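You operate a simulated robot arm through the tools that you are given. There is no shell and no other tool. Be economical: measure what you need, move in short steps, check, and stop when the job is done.

Carry out the task below with a simulated two-armed robot. There is one attempt and no reset: what you move stays moved.

Task
Switch the toy guitar on, set its red knob to half, play green twice, then orange once.
Fine: leave the third button alone.

Only the result counts: the job must be done as asked and must still hold three seconds after the hand-in. Knocking over, shifting, dropping, spilling or breaking anything else fails it.

Robot
Two 7-joint arms with fingered hands on one trunk that stands fixed in place. Base frame: the origin is at the foot of the trunk, x ahead of it, y to its left, z up; the work surface is at about z = 760. Readings come in mm, degrees, newtons and seconds.
The left shoulder is at [70, 172, 1302], the right one opposite. Payload 5 kg a hand.
The TCP of each hand is the grasp point between the finger pads, 43 mm short of the fingertips. In the tool frame z runs along the fingers and y along their closing line. Largest opening 144 mm; the body of the gripper starts 50 mm behind the TCP. The gripper is a hand of 5 fingers: y runs from the thumb to the fingers, the wrist lies at [-21, -124, -221] in the tool frame, and closing takes about 1.5 s.
Orientation is that of the tool frame in the base frame, as a unit quaternion [w, x, y, z]. With the fingers straight down and the wrist toward the robot, the tool's x, y and z point along [0, 1, 0], [1, 0, 0] and [0, 0, -1] of the base frame.

Tools
- The arms move only by the tool drive_tool. It takes "left_deltas", "right_deltas" or both (then of equal length, played together; a hand with none holds still); each is a list of rows, each an object (a shift or turn left out is 0, a gripper value left out holds the last) with "linear": the shift along the tool's x, y, z in mm, a list of three; "delta_rot": the turn, a rotation vector about the tool's x, y, z in degrees, a list of three. In form: [{"linear": [x, y, z], "delta_rot": [ax, ay, az]}, ...]. A call has 1 to 8 rows; each row is the pose to reach, as a shift and turn from the pose commanded when the call began, along the tool's axes at that moment. "left_jaw" and "right_jaw" are, for a hand that has rows, the finger opening in mm, from 0 to 144, set as the call begins (left out, the last holds). Rows are played at 5 a second. More than 50 mm and 8.6 degrees between two rows, or a gripper value outside its range, and nothing of the call is played. A pose out of reach is approached as far as the arm can. The call stops where the force on the tool passes 60 N (or 10 N more than at its start, if that is more) or the arm is blocked; 0.2 s more then pass. The fingers move at their own pace (about 45 mm/s each) and stop on an object; they squeeze with about 27 N. The grip force told is the motor's: it shows also when the fingers shut on nothing. Time passes only in rows, and 0.2 s behind the last, so rows that repeat a pose let the fingers close. It gives the time, the measured TCP pose, the force on the tool (base axes), the opening and the grip force at its end, in the units of the frame above (readings bear some noise), with the torque about the TCP (base axes, N m) and any sound that the robot's microphone picked up.
- Cameras (640 x 400 px; columns grow to the right, rows downward): "scene" is now at [138.9, 22.9, 1533.3]; the picture's right is [0.23, -0.97, 0.00], its down [-0.64, -0.15, -0.75] and it looks along [0.73, 0.18, -0.66] (base axes); focal length 347 px, centre (320, 200). "left" rides on the left gripper at [-86, -109, -168] in its tool frame; the picture's right is [-0.80, -0.28, 0.53], its down [0.54, -0.73, 0.42] and it looks along [0.27, 0.63, 0.73] (tool axes); focal length 275 px, centre (320, 200). "right" rides on the right gripper at [86, -108, -168] in its tool frame; the picture's right is [-0.80, 0.28, -0.53], its down [-0.54, -0.73, 0.42] and it looks along [-0.27, 0.63, 0.73] (tool axes); focal length 275 px, centre (320, 200). There is no depth. A picture from a camera that has moved, and an enlarged one, comes with that camera's place and axes in the base frame and with its lens. The place of the scene camera against the robot may be out by one fixed shift of up to 12 mm in any direction.
- get_image(camera): a new picture of that camera. The clock stands still meanwhile.
- lift_body(by): slides the trunk up (or, below 0, down) by that many mm; the arms and the scene camera ride with it, the base frame stays. It gives what a move gives, with no picture.
- set_fingers(index, middle, ring, little, thumb_bend, thumb_turn, hand): sets how far each is bent, from 0 (flat) to 1 (curled in); at 0.3 the hand is open as for a grip, at 0.7 the pads meet at the TCP. One left out holds its place. A second passes; each finger stops where it meets its share of the squeeze, and holds until it gets a number again. A gripper value or a shape takes the hand back. It gives what a move gives, with no picture; readings hold the bend of each and the force on index, middle, ring, little, thumb and palm. thumb_turn goes from beside the hand (0) to across from the fingers (1), as for a grip.
- set_grasp(shape, hand): the hand has 5 fingers and takes this shape, open, in about a second: jaw (thumb against the fingers, like two jaws); tri (thumb and two fingers); tip (a fingertip pinch); poke (one finger out to press); point (the index stretched); flat (the hand flat); cup (the hand cupped); fist (a fist). The gripper value then closes the fingers along that shape, each until it touches; the sizes above hold for jaw. It gives what a move gives, with no picture.
- turn_head(pan, tilt): turns the head with the scene camera to pan (to the left, within 86 degrees either way) and tilt (down, from -29 to 69), counted from straight ahead of the robot. It gives what a move gives.
- enlarge(camera, box): a new picture of the part [left, top, right, bottom] of that camera's present view, enlarged. The clock stands still meanwhile.
- close_job(): hands the job in; it is judged then, once.

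Go step by step. Nothing tells you positions but the pictures and the camera data: compare them with the known pose of the tool, close in by small moves and look again before you grip or let go. The budget is 120 turns and 86 pictures, counting those below and the enlarged ones. Unless the task says otherwise, let go and move clear before handing in, and close with one line.

The tools are called by a JSON object that holds its "method" and its "body". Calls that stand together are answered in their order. drive_tool: Moves the arms, as the interface text tells. Its arguments: {"type":"object","properties":{"left_deltas":{"type":"array"},"left_jaw":{"type":"number"},"right_deltas":{"type":"array"},"right_jaw":{"type":"number"}},"required":[]} The other tools are called the same way: lift_body (by) slides the trunk up or down; set_grasp (shape, hand) gives the hand a shape; set_fingers (index, middle, ring, little, thumb_bend, thumb_turn, hand) moves the fingers one by one; turn_head (pan, tilt) turns the head that bears the scene camera; get_image (camera) takes a picture; enlarge (camera, box) takes an enlarged picture of a part of a camera's view; close_job () hands the job in.

At the start:

```text
t: 0.0
left_tcp_pos: [594.2, 486.6, 1173.3]
left_tool_rot: [0.0, 0.707, 0.707, 0.0]
left_contact_force: [-0.7, 0.2, -0.1]
left_ft_torque: [0.0, 0.04, -0.01]
left_grip_width: 143.9
left_finger_force: 0.0
left_shape: jaw
left_bend: [0.3, 0.3, 0.3, 0.3, 0.3, 0.98]
left_finger forces: [0.1, 0.0, 0.1, 0.0, 0.0, 0.1]
right_tcp_pos: [834.5, -175.9, 1183.1]
right_tool_rot: [0.0, 0.708, 0.707, 0.0]
right_contact_force: [-1.2, 0.1, 0.0]
right_ft_torque: [0.03, -0.02, 0.02]
right_grip_width: 143.6
right_finger_force: 0.1
right_shape: jaw
right_bend: [0.3, 0.3, 0.3, 0.3, 0.3, 0.98]
right_finger forces: [0.0, 0.0, 0.0, 0.1, 0.0, 0.1]
trunk travel left (down, up): [-400.0, 540.0]
head pan, tilt: [13.5, 41.1]
```

scene: 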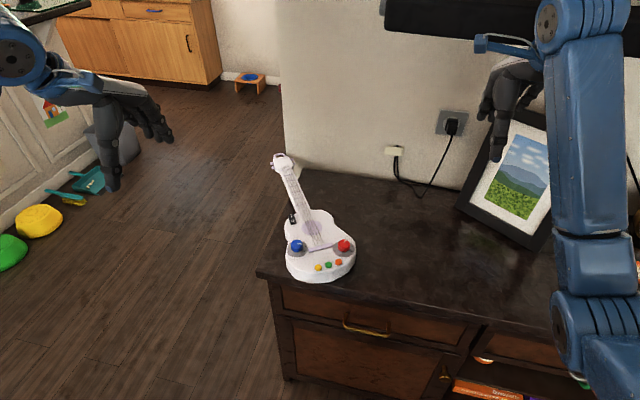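
right: 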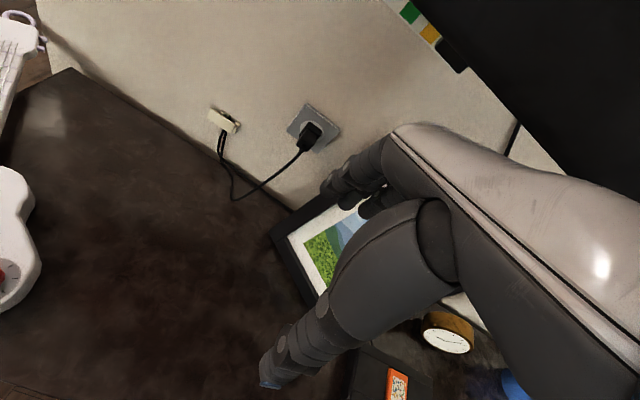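
left: 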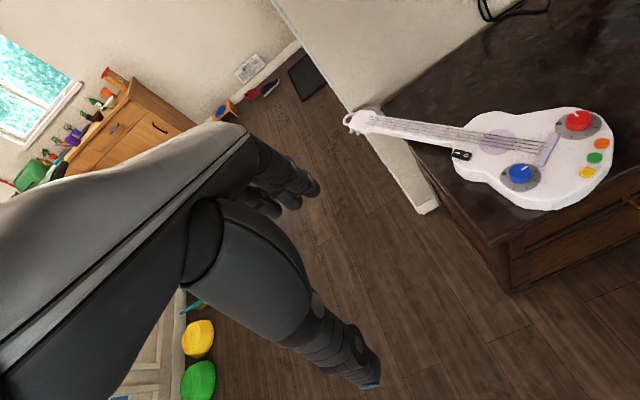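

I see a white toy guitar on the worktop with a blue knob, a red knob, three buttons (yellow, green, orange) and a small black switch on its side. I'll look closer first.

{"method": "enlarge", "body": {"camera": "scene", "box": [260, 200, 380, 290]}}

{"method": "enlarge", "body": {"camera": "left", "box": [430, 80, 640, 220]}}

```text
4.44 times, centred on (320, 245) of scene
camera zoom: at [138.9, 22.9, 1533.3], right [0.23, -0.97, 0.0], down [-0.64, -0.15, -0.75], along [0.73, 0.18, -0.66], focal length 1543 px, centre (320, 0)
```

zoom: 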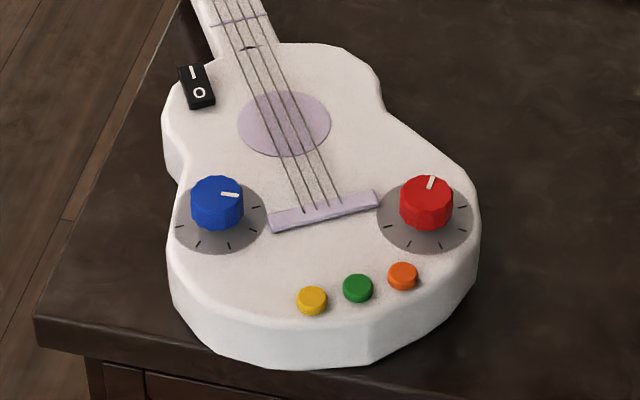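

```text
2.86 times, centred on (535, 150) of left
camera zoom: at [487.3, 399.6, 1341.1], right [-0.28, -0.8, -0.53], down [-0.73, 0.54, -0.42], along [0.63, 0.27, -0.73], focal length 786 px, centre (-294, 343)
```

zoom: 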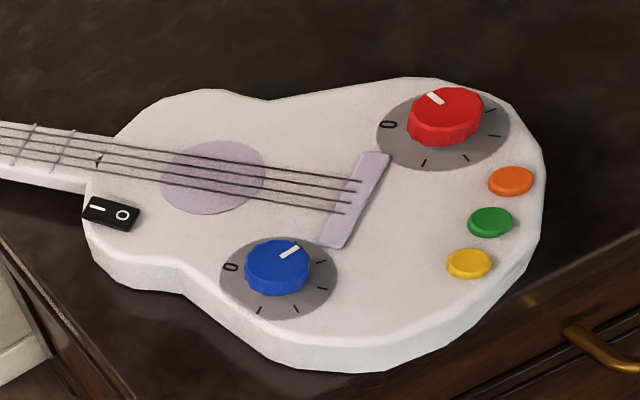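

The controls sit around x≈700–850, y≈100–200, z≈820. I'll zoom the dials and set the left hand to a poking shape.

{"method": "enlarge", "body": {"camera": "scene", "box": [328, 228, 360, 248]}}

{"method": "set_grasp", "body": {"hand": "left", "shape": "poke"}}

{"method": "drive_tool", "body": {"left_deltas": [{"linear": [-30, 20, 30]}, {"linear": [-60, 40, 60]}, {"linear": [-90, 60, 90]}, {"linear": [-120, 80, 120]}, {"linear": [-140, 80, 160]}]}}

{"method": "get_image", "body": {"camera": "left"}}

{"method": "get_image", "body": {"camera": "scene"}}

```text
16.00 times, centred on (344, 238) of scene
camera zoom: at [138.9, 22.9, 1533.3], right [0.23, -0.97, 0.0], down [-0.64, -0.15, -0.75], along [0.73, 0.18, -0.66], focal length 5553 px, centre (-64, -408)
```

zoom: 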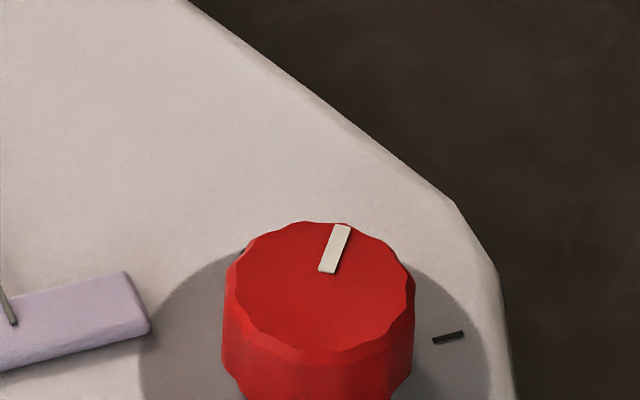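

```text
t: 0.9
left_tcp_pos: [595.4, 485.7, 1173.3]
left_tool_rot: [0.0, 0.707, 0.707, -0.001]
left_contact_force: [-0.2, -0.5, 0.0]
left_ft_torque: [-0.02, -0.01, -0.02]
left_grip_width: 0.0
left_finger_force: 0.0
left_shape: poke
left_bend: [0.7, 0.7, 0.99, 0.99, 1.0, 1.0]
left_finger forces: [0.0, 0.0, 0.0, 0.0, 0.1, 0.0]
right_tcp_pos: [834.0, -177.3, 1182.7]
right_tool_rot: [-0.001, 0.707, 0.707, 0.0]
right_contact_force: [-0.2, -0.2, 0.1]
right_ft_torque: [0.01, 0.0, -0.01]
right_grip_width: 143.8
right_finger_force: 0.0
right_shape: jaw
right_bend: [0.3, 0.3, 0.3, 0.3, 0.3, 0.98]
right_finger forces: [0.0, 0.0, 0.0, 0.0, 0.0, 0.0]
trunk travel left (down, up): [-400.0, 540.0]
head pan, tilt: [13.5, 41.1]
```

```text
t: 2.1
left_tcp_pos: [675.1, 346.2, 1014.7]
left_tool_rot: [0.0, 0.707, 0.707, -0.001]
left_contact_force: [-0.5, 0.5, 0.6]
left_ft_torque: [-0.01, -0.02, 0.01]
left_grip_width: 0.0
left_finger_force: 0.0
left_shape: poke
left_bend: [0.7, 0.7, 0.99, 0.99, 1.0, 1.0]
left_finger forces: [0.1, 0.0, 0.0, 0.0, 0.1, 0.1]
right_tcp_pos: [834.4, -175.6, 1183.5]
right_tool_rot: [0.0, 0.707, 0.707, 0.0]
right_contact_force: [0.1, 0.6, 0.1]
right_ft_torque: [-0.02, -0.01, -0.01]
right_grip_width: 143.3
right_finger_force: 0.0
right_shape: jaw
right_bend: [0.3, 0.3, 0.3, 0.3, 0.3, 0.98]
right_finger forces: [0.0, 0.0, 0.0, 0.0, 0.0, 0.0]
trunk travel left (down, up): [-400.0, 540.0]
head pan, tilt: [13.5, 41.1]
```

```text
79 pictures are left
camera left: at [567.7, 260.4, 1181.6], right [-0.28, -0.8, -0.53], down [-0.73, 0.54, -0.42], along [0.63, 0.27, -0.73], focal length 275 px, centre (320, 200)
```

left: 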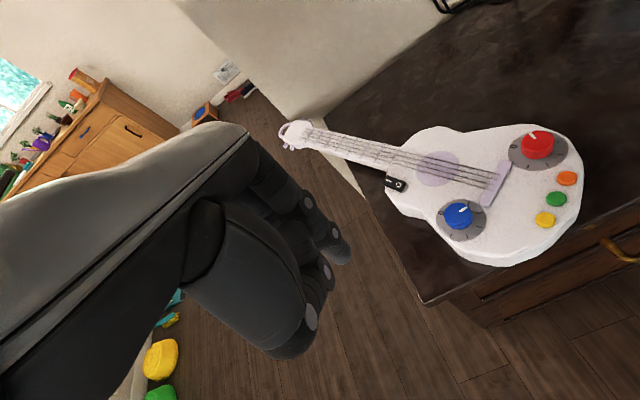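

```text
78 pictures are left
camera scene: at [138.8, 23.2, 1533.4], right [0.23, -0.97, 0.0], down [-0.64, -0.15, -0.75], along [0.73, 0.18, -0.66], focal length 347 px, centre (320, 200)
```

scene: 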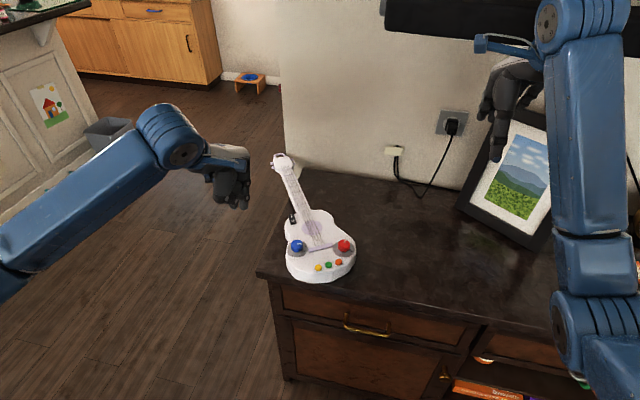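

Dial layout needs a closer look from this angle; the hand looks almost fully closed, so I'll use the stretched index ("point") for pressing.

{"method": "enlarge", "body": {"camera": "left", "box": [490, 110, 600, 180]}}

{"method": "set_grasp", "body": {"hand": "left", "shape": "point"}}

{"method": "get_image", "body": {"camera": "left"}}

```text
5.71 times, centred on (545, 145) of left
camera zoom: at [567.7, 260.4, 1181.6], right [-0.28, -0.8, -0.53], down [-0.73, 0.54, -0.42], along [0.63, 0.27, -0.73], focal length 1573 px, centre (-966, 514)
```

zoom: 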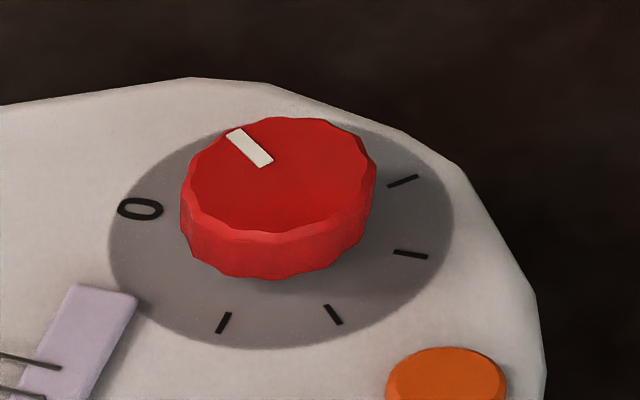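

```text
t: 3.0
left_tcp_pos: [676.0, 346.0, 1015.3]
left_tool_rot: [0.0, 0.707, 0.707, 0.001]
left_contact_force: [-0.2, -0.4, -1.3]
left_ft_torque: [-0.01, -0.02, -0.02]
left_grip_width: 0.0
left_finger_force: 0.0
left_shape: point
left_bend: [0.19, 1.0, 1.0, 1.0, 0.98, 0.88]
left_finger forces: [0.1, 0.1, 0.1, 0.1, 0.0, 0.1]
right_tcp_pos: [834.3, -178.3, 1183.5]
right_tool_rot: [0.0, 0.707, 0.707, 0.0]
right_contact_force: [-0.9, 0.4, -0.1]
right_ft_torque: [-0.02, 0.0, -0.02]
right_grip_width: 143.8
right_finger_force: 0.0
right_shape: jaw
right_bend: [0.3, 0.3, 0.3, 0.3, 0.3, 0.98]
right_finger forces: [0.0, 0.0, 0.1, 0.0, 0.0, 0.0]
trunk travel left (down, up): [-400.0, 540.0]
head pan, tilt: [13.5, 41.1]
```

```text
76 pictures are left
camera left: at [567.9, 260.4, 1181.9], right [-0.28, -0.8, -0.53], down [-0.73, 0.54, -0.42], along [0.63, 0.27, -0.73], focal length 275 px, centre (320, 200)
```

left: 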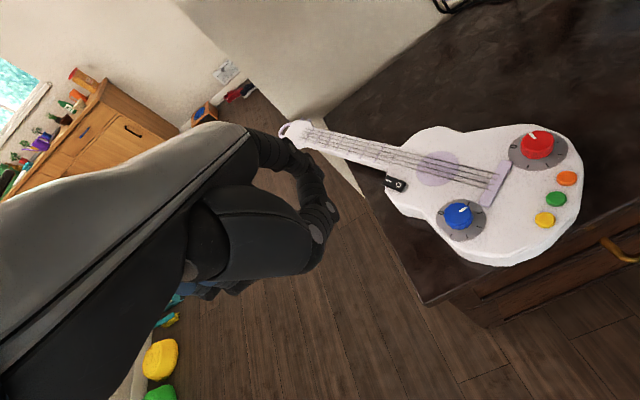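

The red dial shows 0 plus ticks; some ticks are hidden behind the knob. I'll put the left camera right above the dial.

{"method": "drive_tool", "body": {"left_deltas": [{"linear": [-40, 30, 0]}, {"linear": [-75, 65, 0]}, {"linear": [-110, 100, 0]}, {"linear": [-145, 135, 0]}, {"linear": [-155, 170, 0]}]}}

{"method": "get_image", "body": {"camera": "left"}}

{"method": "enlarge", "body": {"camera": "scene", "box": [220, 120, 380, 290]}}

```text
t: 4.2
left_tcp_pos: [846.2, 190.0, 1013.1]
left_tool_rot: [0.0, 0.707, 0.707, -0.001]
left_contact_force: [0.6, 0.6, -0.9]
left_ft_torque: [-0.03, 0.07, -0.03]
left_grip_width: 0.0
left_finger_force: 0.1
left_shape: point
left_bend: [0.19, 1.0, 1.0, 1.0, 0.98, 0.88]
left_finger forces: [0.0, 0.0, 0.1, 0.0, 0.0, 0.0]
right_tcp_pos: [834.8, -177.5, 1181.0]
right_tool_rot: [-0.001, 0.707, 0.707, -0.001]
right_contact_force: [0.3, 0.2, -0.3]
right_ft_torque: [0.01, 0.06, -0.01]
right_grip_width: 143.6
right_finger_force: 0.1
right_shape: jaw
right_bend: [0.3, 0.3, 0.3, 0.3, 0.3, 0.98]
right_finger forces: [0.0, 0.1, 0.0, 0.1, 0.0, 0.1]
trunk travel left (down, up): [-400.0, 540.0]
head pan, tilt: [13.5, 41.1]
```

```text
75 pictures are left
camera left: at [738.5, 104.9, 1181.5], right [-0.29, -0.8, -0.53], down [-0.73, 0.54, -0.42], along [0.63, 0.27, -0.73], focal length 275 px, centre (320, 200)
```

left: 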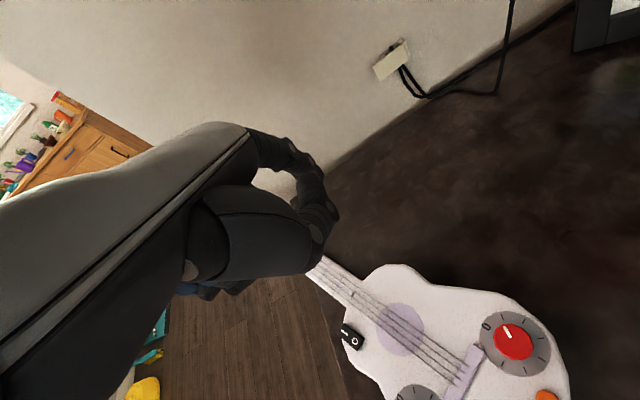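

```text
2.35 times, centred on (300, 205) of scene
camera zoom: at [140.1, 22.5, 1533.2], right [0.23, -0.97, 0.0], down [-0.64, -0.15, -0.75], along [0.73, 0.18, -0.66], focal length 817 px, centre (367, 188)
```

zoom: 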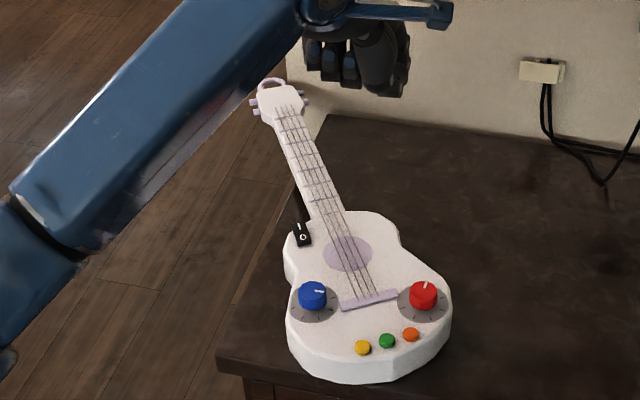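

{"method": "enlarge", "body": {"camera": "left", "box": [470, 295, 570, 385]}}

{"method": "set_fingers", "body": {"hand": "left", "index": 0}}

{"method": "enlarge", "body": {"camera": "left", "box": [150, 100, 400, 300]}}

{"method": "enlarge", "body": {"camera": "scene", "box": [270, 110, 340, 160]}}

```text
4.44 times, centred on (520, 340) of left
camera zoom: at [738.5, 104.9, 1181.5], right [-0.29, -0.8, -0.53], down [-0.73, 0.54, -0.42], along [0.63, 0.27, -0.73], focal length 1224 px, centre (-569, -422)
```

zoom: 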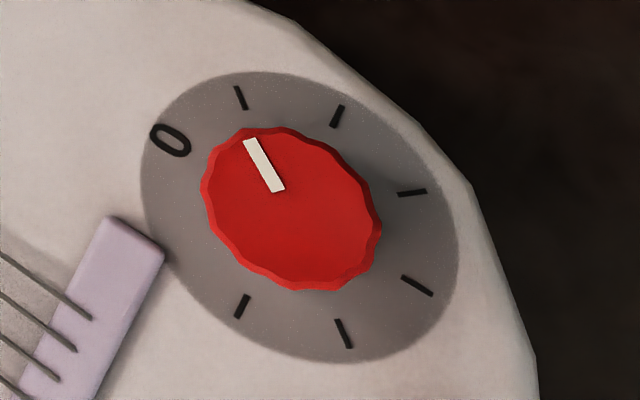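

```text
t: 5.2
left_tcp_pos: [845.5, 190.4, 1013.5]
left_tool_rot: [0.0, 0.707, 0.707, 0.0]
left_contact_force: [0.5, 0.8, -0.4]
left_ft_torque: [0.04, 0.0, -0.01]
left_grip_width: 78.4
left_finger_force: 0.1
left_shape: fingers
left_bend: [0.0, 1.0, 1.0, 1.0, 0.98, 0.88]
left_finger forces: [0.0, 0.1, 0.0, 0.1, 0.1, 0.1]
right_tcp_pos: [834.5, -178.2, 1182.2]
right_tool_rot: [0.0, 0.707, 0.707, 0.0]
right_contact_force: [-0.4, 0.6, 0.3]
right_ft_torque: [-0.05, 0.01, -0.01]
right_grip_width: 143.7
right_finger_force: 0.2
right_shape: jaw
right_bend: [0.3, 0.3, 0.3, 0.3, 0.3, 0.98]
right_finger forces: [0.0, 0.0, 0.0, 0.1, 0.0, 0.0]
trunk travel left (down, up): [-400.0, 540.0]
head pan, tilt: [13.5, 41.1]
```

```text
2.00 times, centred on (275, 200) of left
camera zoom: at [737.5, 105.1, 1181.8], right [-0.28, -0.8, -0.53], down [-0.73, 0.54, -0.42], along [0.63, 0.27, -0.73], focal length 551 px, centre (410, 200)
```

zoom: 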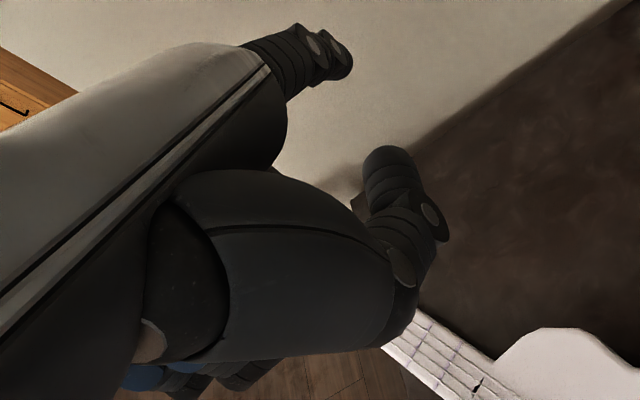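

```text
8.00 times, centred on (305, 135) of scene
camera zoom: at [139.3, 22.6, 1533.3], right [0.23, -0.97, 0.0], down [-0.64, -0.15, -0.75], along [0.73, 0.18, -0.66], focal length 2777 px, centre (440, 720)
```

zoom: 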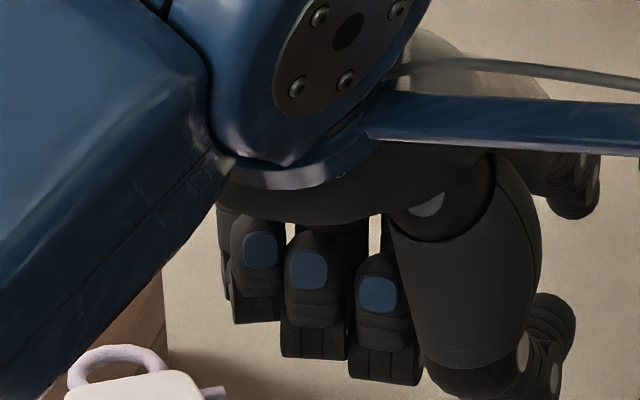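

The dial has 0 and six ticks clockwise, so half is the third tick after 0, opposite the gap; the pointer now sits just short of the first tick. Next I shape a clear poking finger: index about half bent, thumb out of the way.

{"method": "set_fingers", "body": {"hand": "left", "index": 0.6, "thumb_bend": 0.0, "thumb_turn": 0.0}}

{"method": "get_image", "body": {"camera": "left"}}

{"method": "enlarge", "body": {"camera": "scene", "box": [260, 100, 360, 170]}}

{"method": "get_image", "body": {"camera": "right"}}

```text
t: 6.2
left_tcp_pos: [845.7, 191.6, 1013.1]
left_tool_rot: [0.0, 0.707, 0.707, -0.001]
left_contact_force: [-0.5, 0.5, -0.5]
left_ft_torque: [0.01, -0.02, 0.0]
left_grip_width: 203.9
left_finger_force: 0.0
left_shape: fingers
left_bend: [0.6, 1.0, 1.0, 1.0, 0.0, 0.0]
left_finger forces: [0.1, 0.0, 0.0, 0.1, 0.0, 0.0]
right_tcp_pos: [833.7, -177.2, 1181.4]
right_tool_rot: [-0.001, 0.707, 0.707, 0.0]
right_contact_force: [0.5, 0.3, 0.0]
right_ft_torque: [-0.01, -0.01, -0.03]
right_grip_width: 143.4
right_finger_force: 0.0
right_shape: jaw
right_bend: [0.3, 0.3, 0.3, 0.3, 0.3, 0.98]
right_finger forces: [0.0, 0.0, 0.0, 0.0, 0.0, 0.0]
trunk travel left (down, up): [-400.0, 540.0]
head pan, tilt: [13.5, 41.1]
```

```text
70 pictures are left
camera left: at [737.3, 105.3, 1181.9], right [-0.28, -0.8, -0.53], down [-0.73, 0.54, -0.42], along [0.63, 0.27, -0.73], focal length 275 px, centre (320, 200)
```

left: 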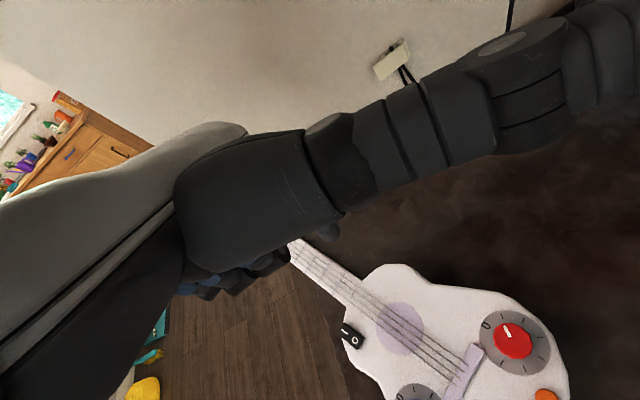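

```text
5.71 times, centred on (310, 135) of scene
camera zoom: at [139.1, 22.7, 1533.3], right [0.23, -0.97, 0.0], down [-0.64, -0.15, -0.75], along [0.73, 0.18, -0.66], focal length 1983 px, centre (377, 571)
```

zoom: 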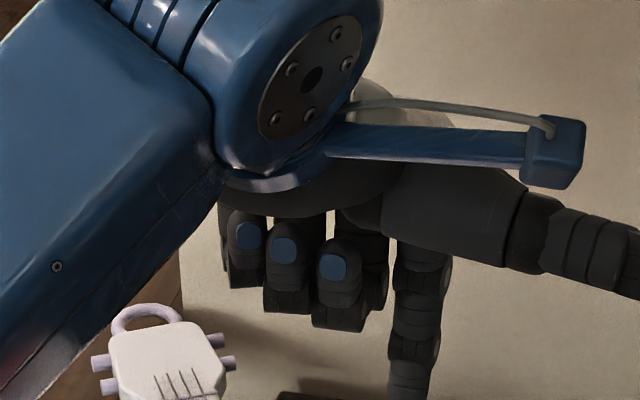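

```text
68 pictures are left
camera right: at [726.4, -91.7, 1351.0], right [0.28, -0.8, 0.53], down [-0.73, -0.54, -0.42], along [0.63, -0.27, -0.73], focal length 275 px, centre (320, 200)
```

right: 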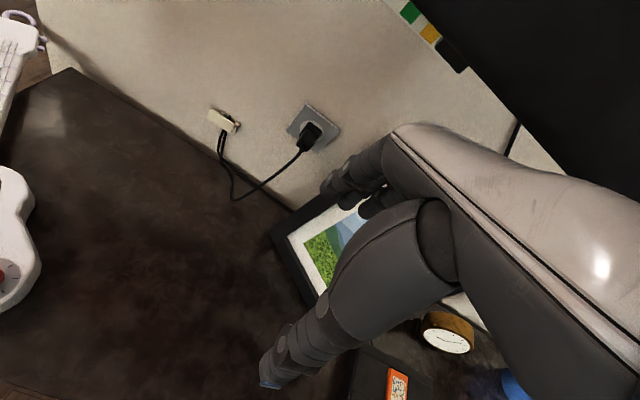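

The index now points straight down and is visible from the scene camera. I'll yaw the right hand to make its camera a side view on the guitar.

{"method": "drive_tool", "body": {"right_deltas": [{"delta_rot": [0, 0, -8]}, {"delta_rot": [0, 0, -16]}, {"delta_rot": [0, 0, -24]}, {"delta_rot": [0, 0, -32]}, {"delta_rot": [0, 0, -40]}, {"delta_rot": [0, 0, -48]}, {"delta_rot": [0, 0, -56]}, {"delta_rot": [0, 0, -64]}]}}

{"method": "get_image", "body": {"camera": "right"}}

```text
t: 8.0
left_tcp_pos: [843.5, 191.8, 1017.6]
left_tool_rot: [0.0, 0.707, 0.707, 0.001]
left_contact_force: [-0.2, 0.1, -1.4]
left_ft_torque: [0.03, 0.01, -0.03]
left_grip_width: 204.0
left_finger_force: 0.0
left_shape: fingers
left_bend: [0.6, 1.0, 1.0, 1.0, 0.0, 0.0]
left_finger forces: [0.0, 0.0, 0.1, 0.1, 0.1, 0.0]
right_tcp_pos: [829.9, -177.9, 1176.9]
right_tool_rot: [-0.007, 0.23, 0.973, -0.003]
right_contact_force: [-31.4, -2.4, -18.8]
right_ft_torque: [1.52, -3.54, -2.09]
right_grip_width: 143.6
right_finger_force: 0.1
right_shape: jaw
right_bend: [0.3, 0.3, 0.3, 0.3, 0.3, 0.98]
right_finger forces: [0.1, 0.1, 0.1, 0.1, 0.1, 34.5]
trunk travel left (down, up): [-400.0, 540.0]
head pan, tilt: [13.5, 41.1]
stopped in row 8 (right hand): the force on the tool passed its limit (the readings are from after the stop); the commanded pose is now the measured one
```

```text
67 pictures are left
camera right: at [707.0, -236.2, 1347.5], right [0.85, -0.1, 0.52], down [0.16, -0.89, -0.42], along [0.51, 0.44, -0.74], focal length 275 px, centre (320, 200)
```

right: 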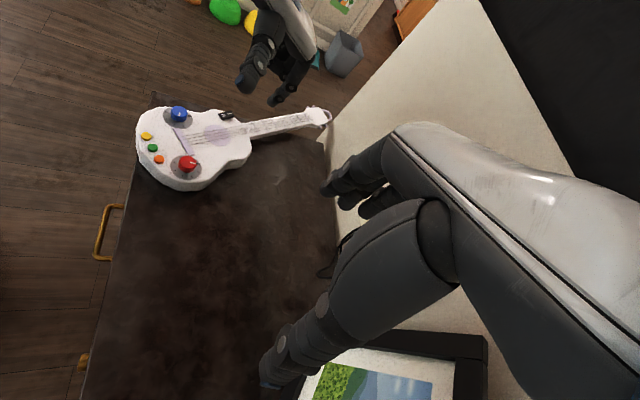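

The right hand brushed something ahead (probably the wall-mounted screen). I'll back it off toward the robot.

{"method": "drive_tool", "body": {"right_deltas": [{"linear": [27, -13, 0]}, {"linear": [54, -26, 0]}, {"linear": [72, -35, 0]}]}}

{"method": "get_image", "body": {"camera": "right"}}

{"method": "get_image", "body": {"camera": "scene"}}

```text
t: 8.8
left_tcp_pos: [845.9, 193.2, 1012.5]
left_tool_rot: [-0.001, 0.707, 0.707, 0.0]
left_contact_force: [-0.5, -0.8, 0.3]
left_ft_torque: [-0.03, -0.01, 0.01]
left_grip_width: 204.2
left_finger_force: 0.1
left_shape: fingers
left_bend: [0.6, 1.0, 1.0, 1.0, 0.0, 0.0]
left_finger forces: [0.0, 0.1, 0.0, 0.0, 0.0, 0.1]
right_tcp_pos: [753.2, -173.2, 1177.7]
right_tool_rot: [-0.004, 0.228, 0.974, -0.002]
right_contact_force: [-0.8, 0.3, -0.4]
right_ft_torque: [-0.01, 0.0, 0.01]
right_grip_width: 143.5
right_finger_force: 0.0
right_shape: jaw
right_bend: [0.3, 0.3, 0.3, 0.3, 0.3, 0.98]
right_finger forces: [0.0, 0.0, 0.0, 0.0, 0.1, 0.0]
trunk travel left (down, up): [-400.0, 540.0]
head pan, tilt: [13.5, 41.1]
```

```text
66 pictures are left
camera right: at [630.2, -233.6, 1348.1], right [0.84, -0.1, 0.53], down [0.16, -0.89, -0.42], along [0.51, 0.44, -0.74], focal length 275 px, centre (320, 200)
```

right: 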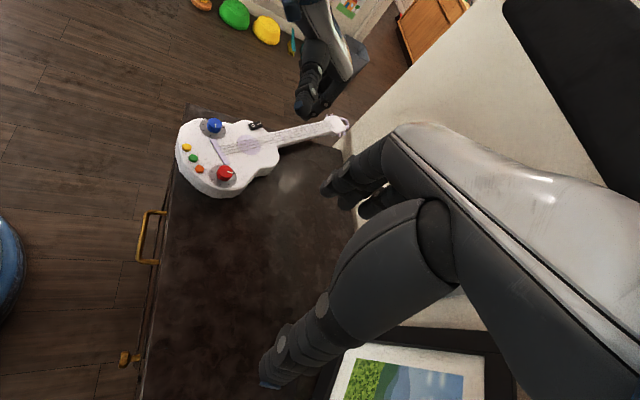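

```text
65 pictures are left
camera scene: at [139.6, 23.1, 1533.3], right [0.23, -0.97, 0.0], down [-0.64, -0.15, -0.75], along [0.73, 0.18, -0.66], focal length 347 px, centre (320, 200)
```

scene: 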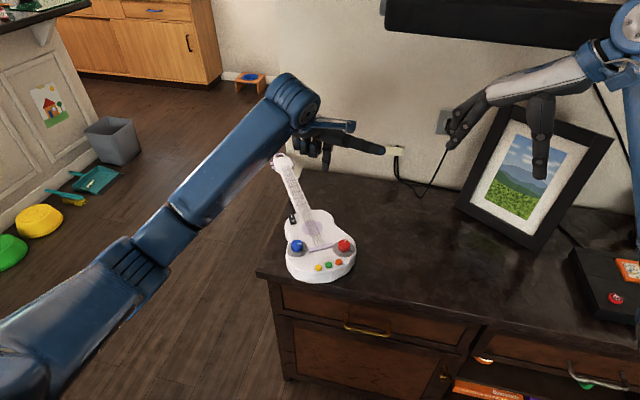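

Picture frame is untouched. Now I locate the index tip in both views.

{"method": "enlarge", "body": {"camera": "right", "box": [170, 60, 370, 200]}}

{"method": "enlarge", "body": {"camera": "scene", "box": [260, 110, 400, 210]}}

```text
2.86 times, centred on (270, 130) of right
camera zoom: at [630.2, -233.6, 1348.1], right [0.84, -0.1, 0.53], down [0.16, -0.89, -0.42], along [0.51, 0.44, -0.74], focal length 786 px, centre (463, 400)
```

zoom: 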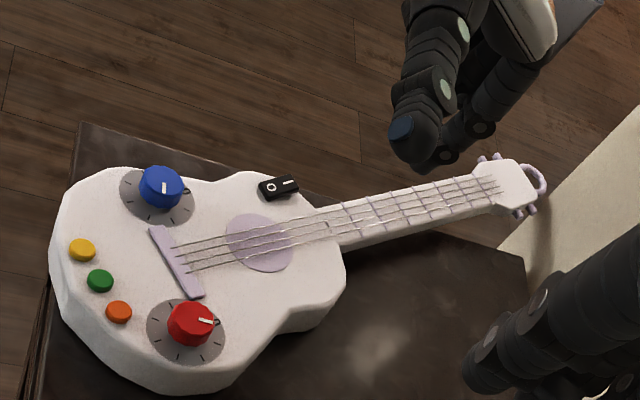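

```text
4.00 times, centred on (330, 160) of scene
camera zoom: at [139.6, 23.1, 1533.3], right [0.23, -0.97, 0.0], down [-0.64, -0.15, -0.75], along [0.73, 0.18, -0.66], focal length 1388 px, centre (280, 360)
```

zoom: 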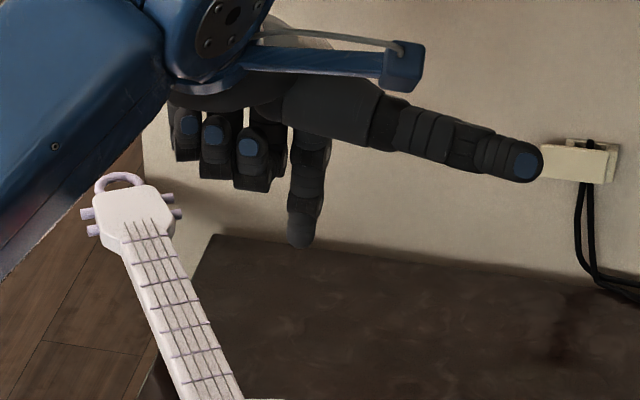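

Index tip is roughly at TCP+(55, 0, −50). I'll try curling the thumb to unblock the views and bring the tip above the switch (≈[825, 270, 815]).

{"method": "set_fingers", "body": {"hand": "left", "index": 0.6, "thumb_bend": 0.6, "thumb_turn": 0.0}}

{"method": "drive_tool", "body": {"left_deltas": [{"linear": [20, -20, 20]}, {"linear": [40, -40, 40]}, {"linear": [60, -60, 60]}, {"linear": [75, -75, 75]}]}}

{"method": "get_image", "body": {"camera": "left"}}

{"method": "enlarge", "body": {"camera": "right", "box": [170, 60, 370, 200]}}

{"method": "enlarge", "body": {"camera": "scene", "box": [240, 150, 380, 250]}}

```text
t: 9.8
left_tcp_pos: [845.4, 192.5, 1013.9]
left_tool_rot: [0.0, 0.707, 0.707, 0.0]
left_contact_force: [0.4, 0.3, 0.0]
left_ft_torque: [-0.01, 0.0, 0.03]
left_grip_width: 150.5
left_finger_force: 0.1
left_shape: fingers
left_bend: [0.6, 1.0, 1.0, 1.0, 0.6, 0.0]
left_finger forces: [0.0, 0.0, 0.0, 0.0, 0.1, 0.1]
right_tcp_pos: [752.2, -176.1, 1177.4]
right_tool_rot: [-0.005, 0.23, 0.973, -0.003]
right_contact_force: [-0.8, 0.3, 0.2]
right_ft_torque: [0.01, 0.02, 0.02]
right_grip_width: 143.8
right_finger_force: 0.0
right_shape: jaw
right_bend: [0.3, 0.3, 0.3, 0.3, 0.3, 0.98]
right_finger forces: [0.0, 0.1, 0.0, 0.0, 0.1, 0.0]
trunk travel left (down, up): [-400.0, 540.0]
head pan, tilt: [13.5, 41.1]
```

```text
t: 10.8
left_tcp_pos: [769.8, 266.5, 939.1]
left_tool_rot: [0.002, 0.707, 0.707, 0.0]
left_contact_force: [-1.1, 0.5, 0.2]
left_ft_torque: [-0.03, 0.03, -0.01]
left_grip_width: 150.5
left_finger_force: 0.1
left_shape: fingers
left_bend: [0.6, 1.0, 1.0, 1.0, 0.6, 0.0]
left_finger forces: [0.0, 0.0, 0.1, 0.1, 0.1, 0.0]
right_tcp_pos: [752.2, -176.1, 1179.9]
right_tool_rot: [-0.004, 0.231, 0.973, -0.003]
right_contact_force: [0.0, -0.3, 0.1]
right_ft_torque: [0.0, -0.05, -0.02]
right_grip_width: 143.8
right_finger_force: 0.1
right_shape: jaw
right_bend: [0.3, 0.3, 0.3, 0.3, 0.3, 0.98]
right_finger forces: [0.0, 0.1, 0.0, 0.1, 0.0, 0.0]
trunk travel left (down, up): [-400.0, 540.0]
head pan, tilt: [13.5, 41.1]
```

```text
62 pictures are left
camera left: at [661.7, 180.9, 1107.3], right [-0.28, -0.8, -0.53], down [-0.72, 0.54, -0.42], along [0.63, 0.27, -0.73], focal length 275 px, centre (320, 200)
```

left: 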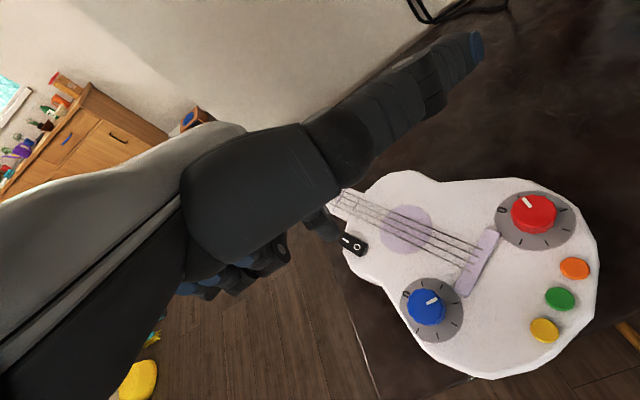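

```text
2.86 times, centred on (270, 130) of right
camera zoom: at [629.0, -233.6, 1349.0], right [0.84, -0.1, 0.53], down [0.16, -0.89, -0.42], along [0.51, 0.44, -0.74], focal length 786 px, centre (463, 400)
```

zoom: 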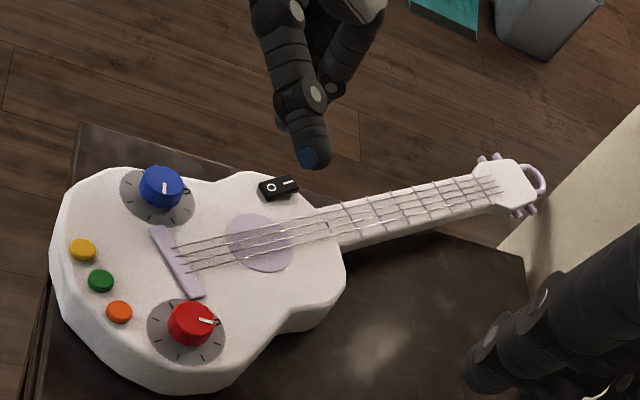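

```text
4.00 times, centred on (310, 200) of scene
camera zoom: at [138.4, 23.7, 1533.4], right [0.23, -0.97, 0.0], down [-0.64, -0.15, -0.75], along [0.73, 0.17, -0.66], focal length 1388 px, centre (360, 200)
```

zoom: 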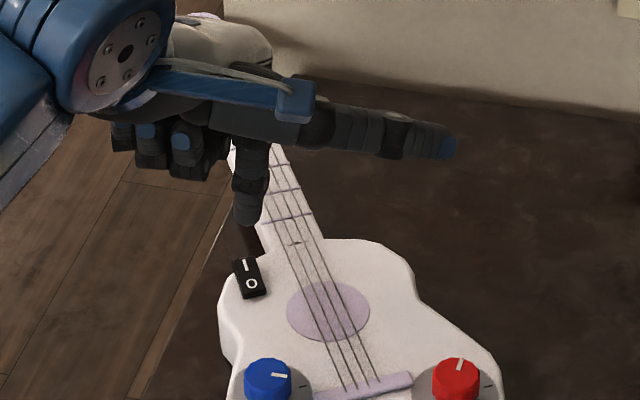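

The tip is at about [800, 264, 888], and the "I" end of the switch about [837, 276, 820]. I'll approach above it.

{"method": "drive_tool", "body": {"left_deltas": [{"linear": [6, 19, 10]}, {"linear": [12, 38, 25]}, {"linear": [12, 38, 42]}]}}

{"method": "enlarge", "body": {"camera": "left", "box": [250, 170, 450, 310]}}

{"method": "enlarge", "body": {"camera": "right", "box": [220, 80, 320, 150]}}

{"method": "enlarge", "body": {"camera": "scene", "box": [260, 180, 340, 240]}}

```text
t: 11.6
left_tcp_pos: [808.0, 278.6, 897.9]
left_tool_rot: [-0.001, 0.707, 0.707, 0.0]
left_contact_force: [-0.4, 0.5, -0.3]
left_ft_torque: [0.0, -0.01, 0.01]
left_grip_width: 150.7
left_finger_force: 0.1
left_shape: fingers
left_bend: [0.6, 1.0, 1.0, 1.0, 0.6, 0.0]
left_finger forces: [0.0, 0.0, 0.0, 0.1, 0.1, 0.0]
right_tcp_pos: [752.8, -176.4, 1180.0]
right_tool_rot: [-0.003, 0.23, 0.973, -0.003]
right_contact_force: [0.7, -0.1, 0.3]
right_ft_torque: [0.0, 0.02, 0.01]
right_grip_width: 143.6
right_finger_force: 0.1
right_shape: jaw
right_bend: [0.3, 0.3, 0.3, 0.3, 0.3, 0.98]
right_finger forces: [0.0, 0.1, 0.0, 0.0, 0.0, 0.0]
trunk travel left (down, up): [-400.0, 540.0]
head pan, tilt: [13.5, 41.1]
```

```text
2.86 times, centred on (350, 240) of left
camera zoom: at [700.8, 192.8, 1065.1], right [-0.28, -0.8, -0.53], down [-0.73, 0.54, -0.42], along [0.63, 0.27, -0.73], focal length 786 px, centre (234, 86)
```

zoom: 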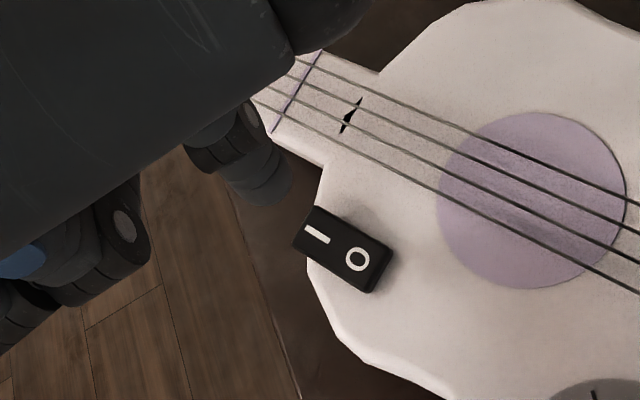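

```text
5.71 times, centred on (270, 115) of right
camera zoom: at [629.5, -234.2, 1348.6], right [0.84, -0.1, 0.53], down [0.16, -0.89, -0.42], along [0.51, 0.44, -0.74], focal length 1573 px, centre (606, 686)
```

zoom: 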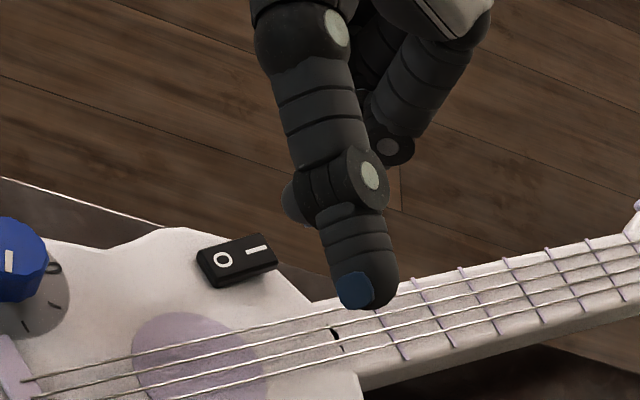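

```text
6.67 times, centred on (300, 210) of scene
camera zoom: at [138.8, 22.7, 1533.4], right [0.23, -0.97, 0.0], down [-0.64, -0.15, -0.75], along [0.73, 0.18, -0.66], focal length 2314 px, centre (453, 133)
```

zoom: 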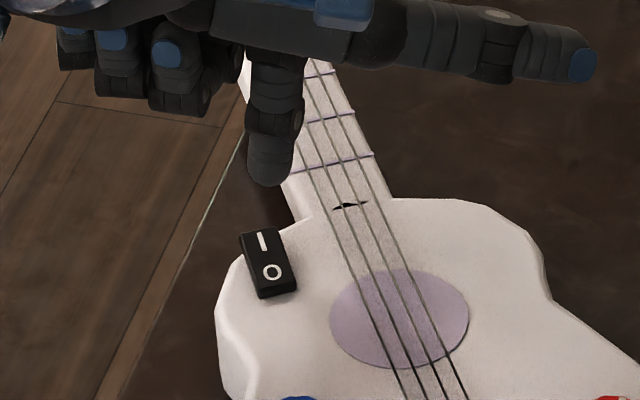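

The tip is almost above the "I" end (tip ≈[838, 273, 851]). I'll descend gently.

{"method": "drive_tool", "body": {"left_deltas": [{"linear": [3, 0, 12]}, {"linear": [3, 0, 24]}]}}

{"method": "enlarge", "body": {"camera": "left", "box": [270, 180, 410, 280]}}

{"method": "enlarge", "body": {"camera": "right", "box": [240, 90, 300, 140]}}

{"method": "enlarge", "body": {"camera": "scene", "box": [270, 190, 320, 230]}}

```text
t: 12.2
left_tcp_pos: [807.8, 280.5, 874.2]
left_tool_rot: [-0.001, 0.707, 0.707, 0.001]
left_contact_force: [0.3, 0.3, -0.2]
left_ft_torque: [-0.01, 0.01, -0.01]
left_grip_width: 150.4
left_finger_force: 0.1
left_shape: fingers
left_bend: [0.6, 1.0, 1.0, 1.0, 0.6, 0.0]
left_finger forces: [0.0, 0.1, 0.0, 0.0, 0.1, 0.0]
right_tcp_pos: [753.4, -174.9, 1178.9]
right_tool_rot: [-0.004, 0.23, 0.973, -0.003]
right_contact_force: [0.0, 0.5, 0.2]
right_ft_torque: [-0.03, 0.01, 0.0]
right_grip_width: 143.5
right_finger_force: 0.0
right_shape: jaw
right_bend: [0.3, 0.3, 0.3, 0.3, 0.3, 0.98]
right_finger forces: [0.1, 0.0, 0.0, 0.0, 0.0, 0.0]
trunk travel left (down, up): [-400.0, 540.0]
head pan, tilt: [13.5, 41.1]
```

```text
4.00 times, centred on (340, 230) of left
camera zoom: at [700.2, 195.4, 1041.0], right [-0.28, -0.8, -0.53], down [-0.73, 0.54, -0.42], along [0.63, 0.27, -0.73], focal length 1101 px, centre (240, 80)
```

zoom: 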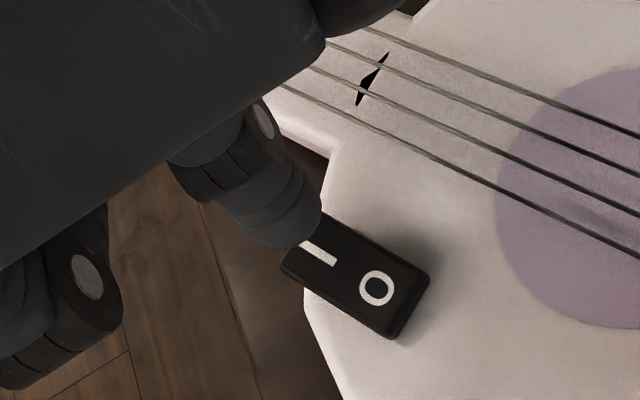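

```text
8.00 times, centred on (270, 115) of right
camera zoom: at [629.7, -234.3, 1348.4], right [0.84, -0.1, 0.53], down [0.16, -0.89, -0.42], along [0.51, 0.44, -0.74], focal length 2202 px, centre (720, 880)
```

zoom: 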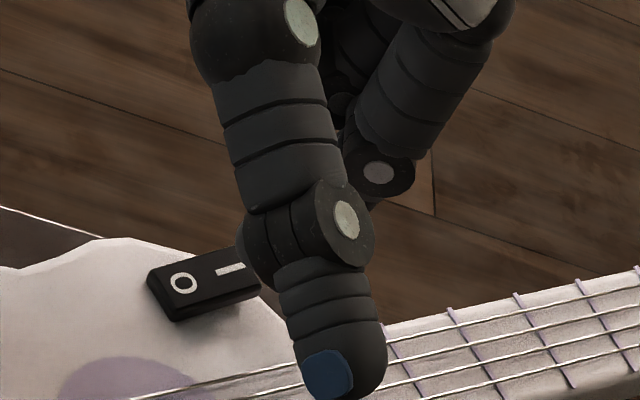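

```text
10.00 times, centred on (295, 210) of scene
camera zoom: at [139.1, 22.6, 1533.4], right [0.23, -0.97, 0.0], down [-0.64, -0.15, -0.75], along [0.73, 0.18, -0.66], focal length 3471 px, centre (570, 100)
```

zoom: 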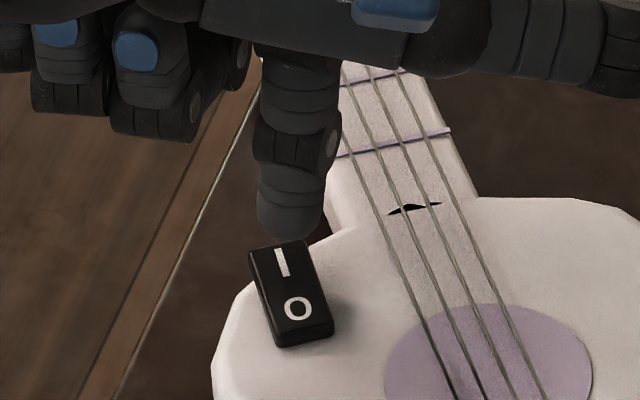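

The tip is a few mm beyond the "I"; I'll shift it back 4 mm each way and press in small steps.

{"method": "drive_tool", "body": {"left_deltas": [{"linear": [-4, -5, 0]}, {"linear": [-4, -5, 4]}, {"linear": [-4, -5, 8]}]}}

{"method": "enlarge", "body": {"camera": "left", "box": [270, 180, 410, 280]}}

```text
t: 13.0
left_tcp_pos: [802.3, 277.7, 865.4]
left_tool_rot: [0.0, 0.707, 0.707, 0.001]
left_contact_force: [0.1, 0.2, 1.5]
left_ft_torque: [0.0, -0.04, -0.02]
left_grip_width: 150.6
left_finger_force: 0.6
left_shape: fingers
left_bend: [0.6, 1.0, 1.0, 1.0, 0.6, 0.0]
left_finger forces: [0.4, 0.0, 0.0, 0.0, 0.1, 0.0]
right_tcp_pos: [753.5, -175.0, 1179.1]
right_tool_rot: [-0.004, 0.23, 0.973, -0.003]
right_contact_force: [0.5, -0.2, 0.3]
right_ft_torque: [0.02, 0.0, 0.01]
right_grip_width: 143.7
right_finger_force: 0.0
right_shape: jaw
right_bend: [0.3, 0.3, 0.3, 0.3, 0.3, 0.98]
right_finger forces: [0.0, 0.0, 0.0, 0.0, 0.1, 0.0]
trunk travel left (down, up): [-400.0, 540.0]
head pan, tilt: [13.5, 41.1]
```

```text
4.00 times, centred on (340, 230) of left
camera zoom: at [695.1, 191.6, 1033.1], right [-0.28, -0.8, -0.53], down [-0.73, 0.54, -0.42], along [0.63, 0.27, -0.73], focal length 1101 px, centre (240, 80)
```

zoom: 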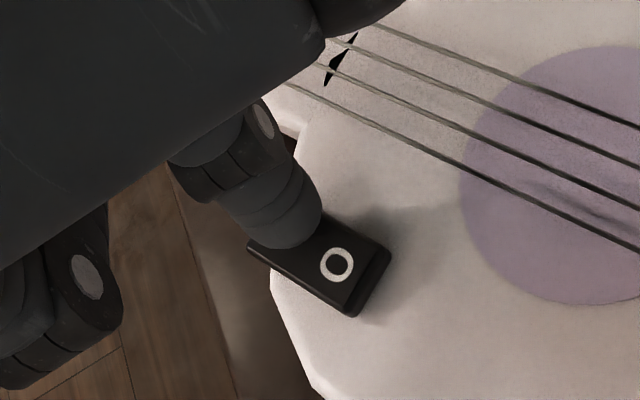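

Contact just begins with the tip on the "I" half. I press further.

{"method": "drive_tool", "body": {"left_deltas": [{"linear": [0, 0, 2]}, {"linear": [0, 0, 4]}]}}

{"method": "enlarge", "body": {"camera": "left", "box": [270, 180, 410, 280]}}

```text
t: 13.6
left_tcp_pos: [802.9, 278.2, 863.5]
left_tool_rot: [0.001, 0.707, 0.707, 0.002]
left_contact_force: [0.5, 1.0, 8.9]
left_ft_torque: [-0.07, -0.35, 0.01]
left_grip_width: 150.5
left_finger_force: 5.2
left_shape: fingers
left_bend: [0.6, 1.0, 1.0, 1.0, 0.6, 0.0]
left_finger forces: [9.6, 0.1, 0.0, 0.0, 0.0, 0.0]
right_tcp_pos: [752.4, -175.9, 1179.4]
right_tool_rot: [-0.003, 0.23, 0.973, -0.002]
right_contact_force: [1.1, 0.0, 0.0]
right_ft_torque: [-0.01, 0.01, -0.02]
right_grip_width: 143.9
right_finger_force: 0.0
right_shape: jaw
right_bend: [0.3, 0.3, 0.3, 0.3, 0.3, 0.98]
right_finger forces: [0.1, 0.1, 0.0, 0.0, 0.0, 0.0]
trunk travel left (down, up): [-400.0, 540.0]
head pan, tilt: [13.5, 41.1]
```

```text
4.00 times, centred on (340, 230) of left
camera zoom: at [694.7, 191.5, 1030.9], right [-0.28, -0.8, -0.53], down [-0.72, 0.54, -0.43], along [0.63, 0.27, -0.73], focal length 1101 px, centre (240, 80)
```

zoom: 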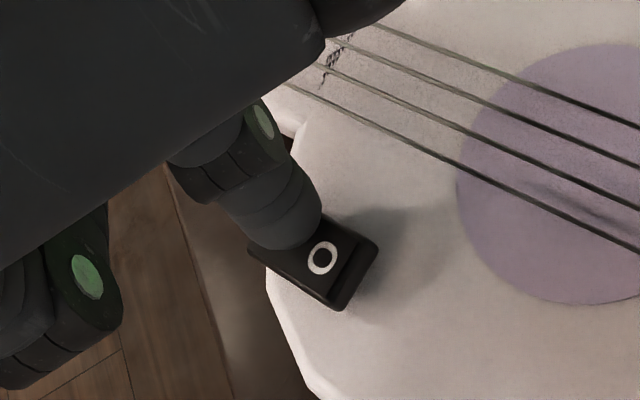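

The rocker seems to have tipped. I'll lift off and look.

{"method": "drive_tool", "body": {"left_deltas": [{"linear": [0, 0, -20]}, {"linear": [0, 0, -40]}, {"linear": [0, -30, -60]}]}}

{"method": "enlarge", "body": {"camera": "left", "box": [290, 160, 640, 400]}}

{"method": "enlarge", "body": {"camera": "scene", "box": [270, 190, 370, 290]}}

```text
t: 14.4
left_tcp_pos: [771.9, 277.0, 919.9]
left_tool_rot: [0.001, 0.707, 0.707, 0.0]
left_contact_force: [-0.7, 0.7, 0.5]
left_ft_torque: [0.01, 0.0, -0.01]
left_grip_width: 150.7
left_finger_force: 0.0
left_shape: fingers
left_bend: [0.6, 1.0, 1.0, 1.0, 0.6, 0.0]
left_finger forces: [0.0, 0.0, 0.0, 0.0, 0.0, 0.0]
right_tcp_pos: [751.7, -174.5, 1179.8]
right_tool_rot: [-0.004, 0.229, 0.973, -0.003]
right_contact_force: [-0.5, 0.0, 0.5]
right_ft_torque: [-0.05, -0.08, 0.02]
right_grip_width: 143.5
right_finger_force: 0.0
right_shape: jaw
right_bend: [0.3, 0.3, 0.3, 0.3, 0.3, 0.98]
right_finger forces: [0.0, 0.1, 0.0, 0.0, 0.1, 0.0]
trunk travel left (down, up): [-400.0, 540.0]
head pan, tilt: [13.5, 41.1]
```

```text
1.67 times, centred on (465, 280) of left
camera zoom: at [663.6, 192.3, 1088.9], right [-0.28, -0.8, -0.53], down [-0.73, 0.54, -0.42], along [0.63, 0.27, -0.73], focal length 459 px, centre (78, 67)
```

zoom: 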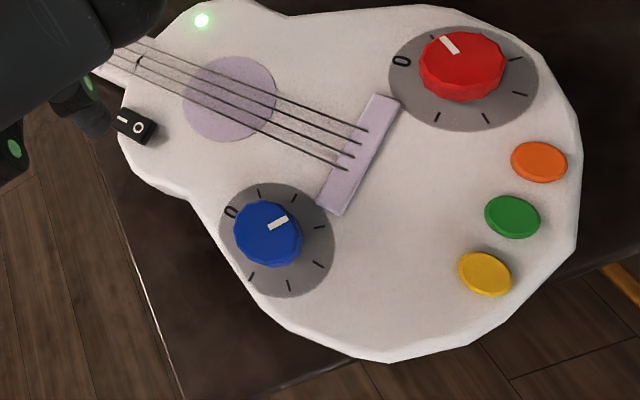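

```text
4.00 times, centred on (320, 240) of scene
camera zoom: at [137.1, 23.3, 1533.5], right [0.23, -0.97, 0.0], down [-0.64, -0.15, -0.75], along [0.73, 0.17, -0.66], focal length 1388 px, centre (320, 40)
```

zoom: 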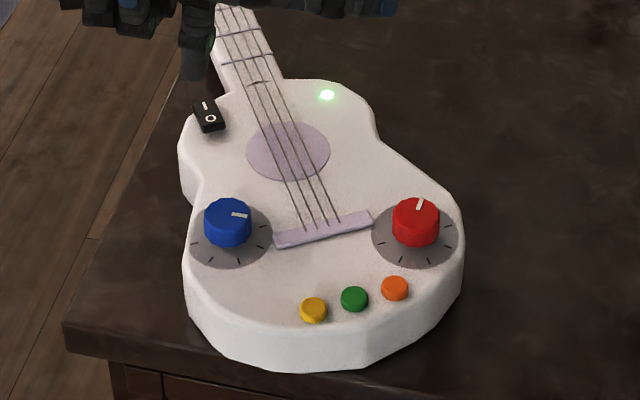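

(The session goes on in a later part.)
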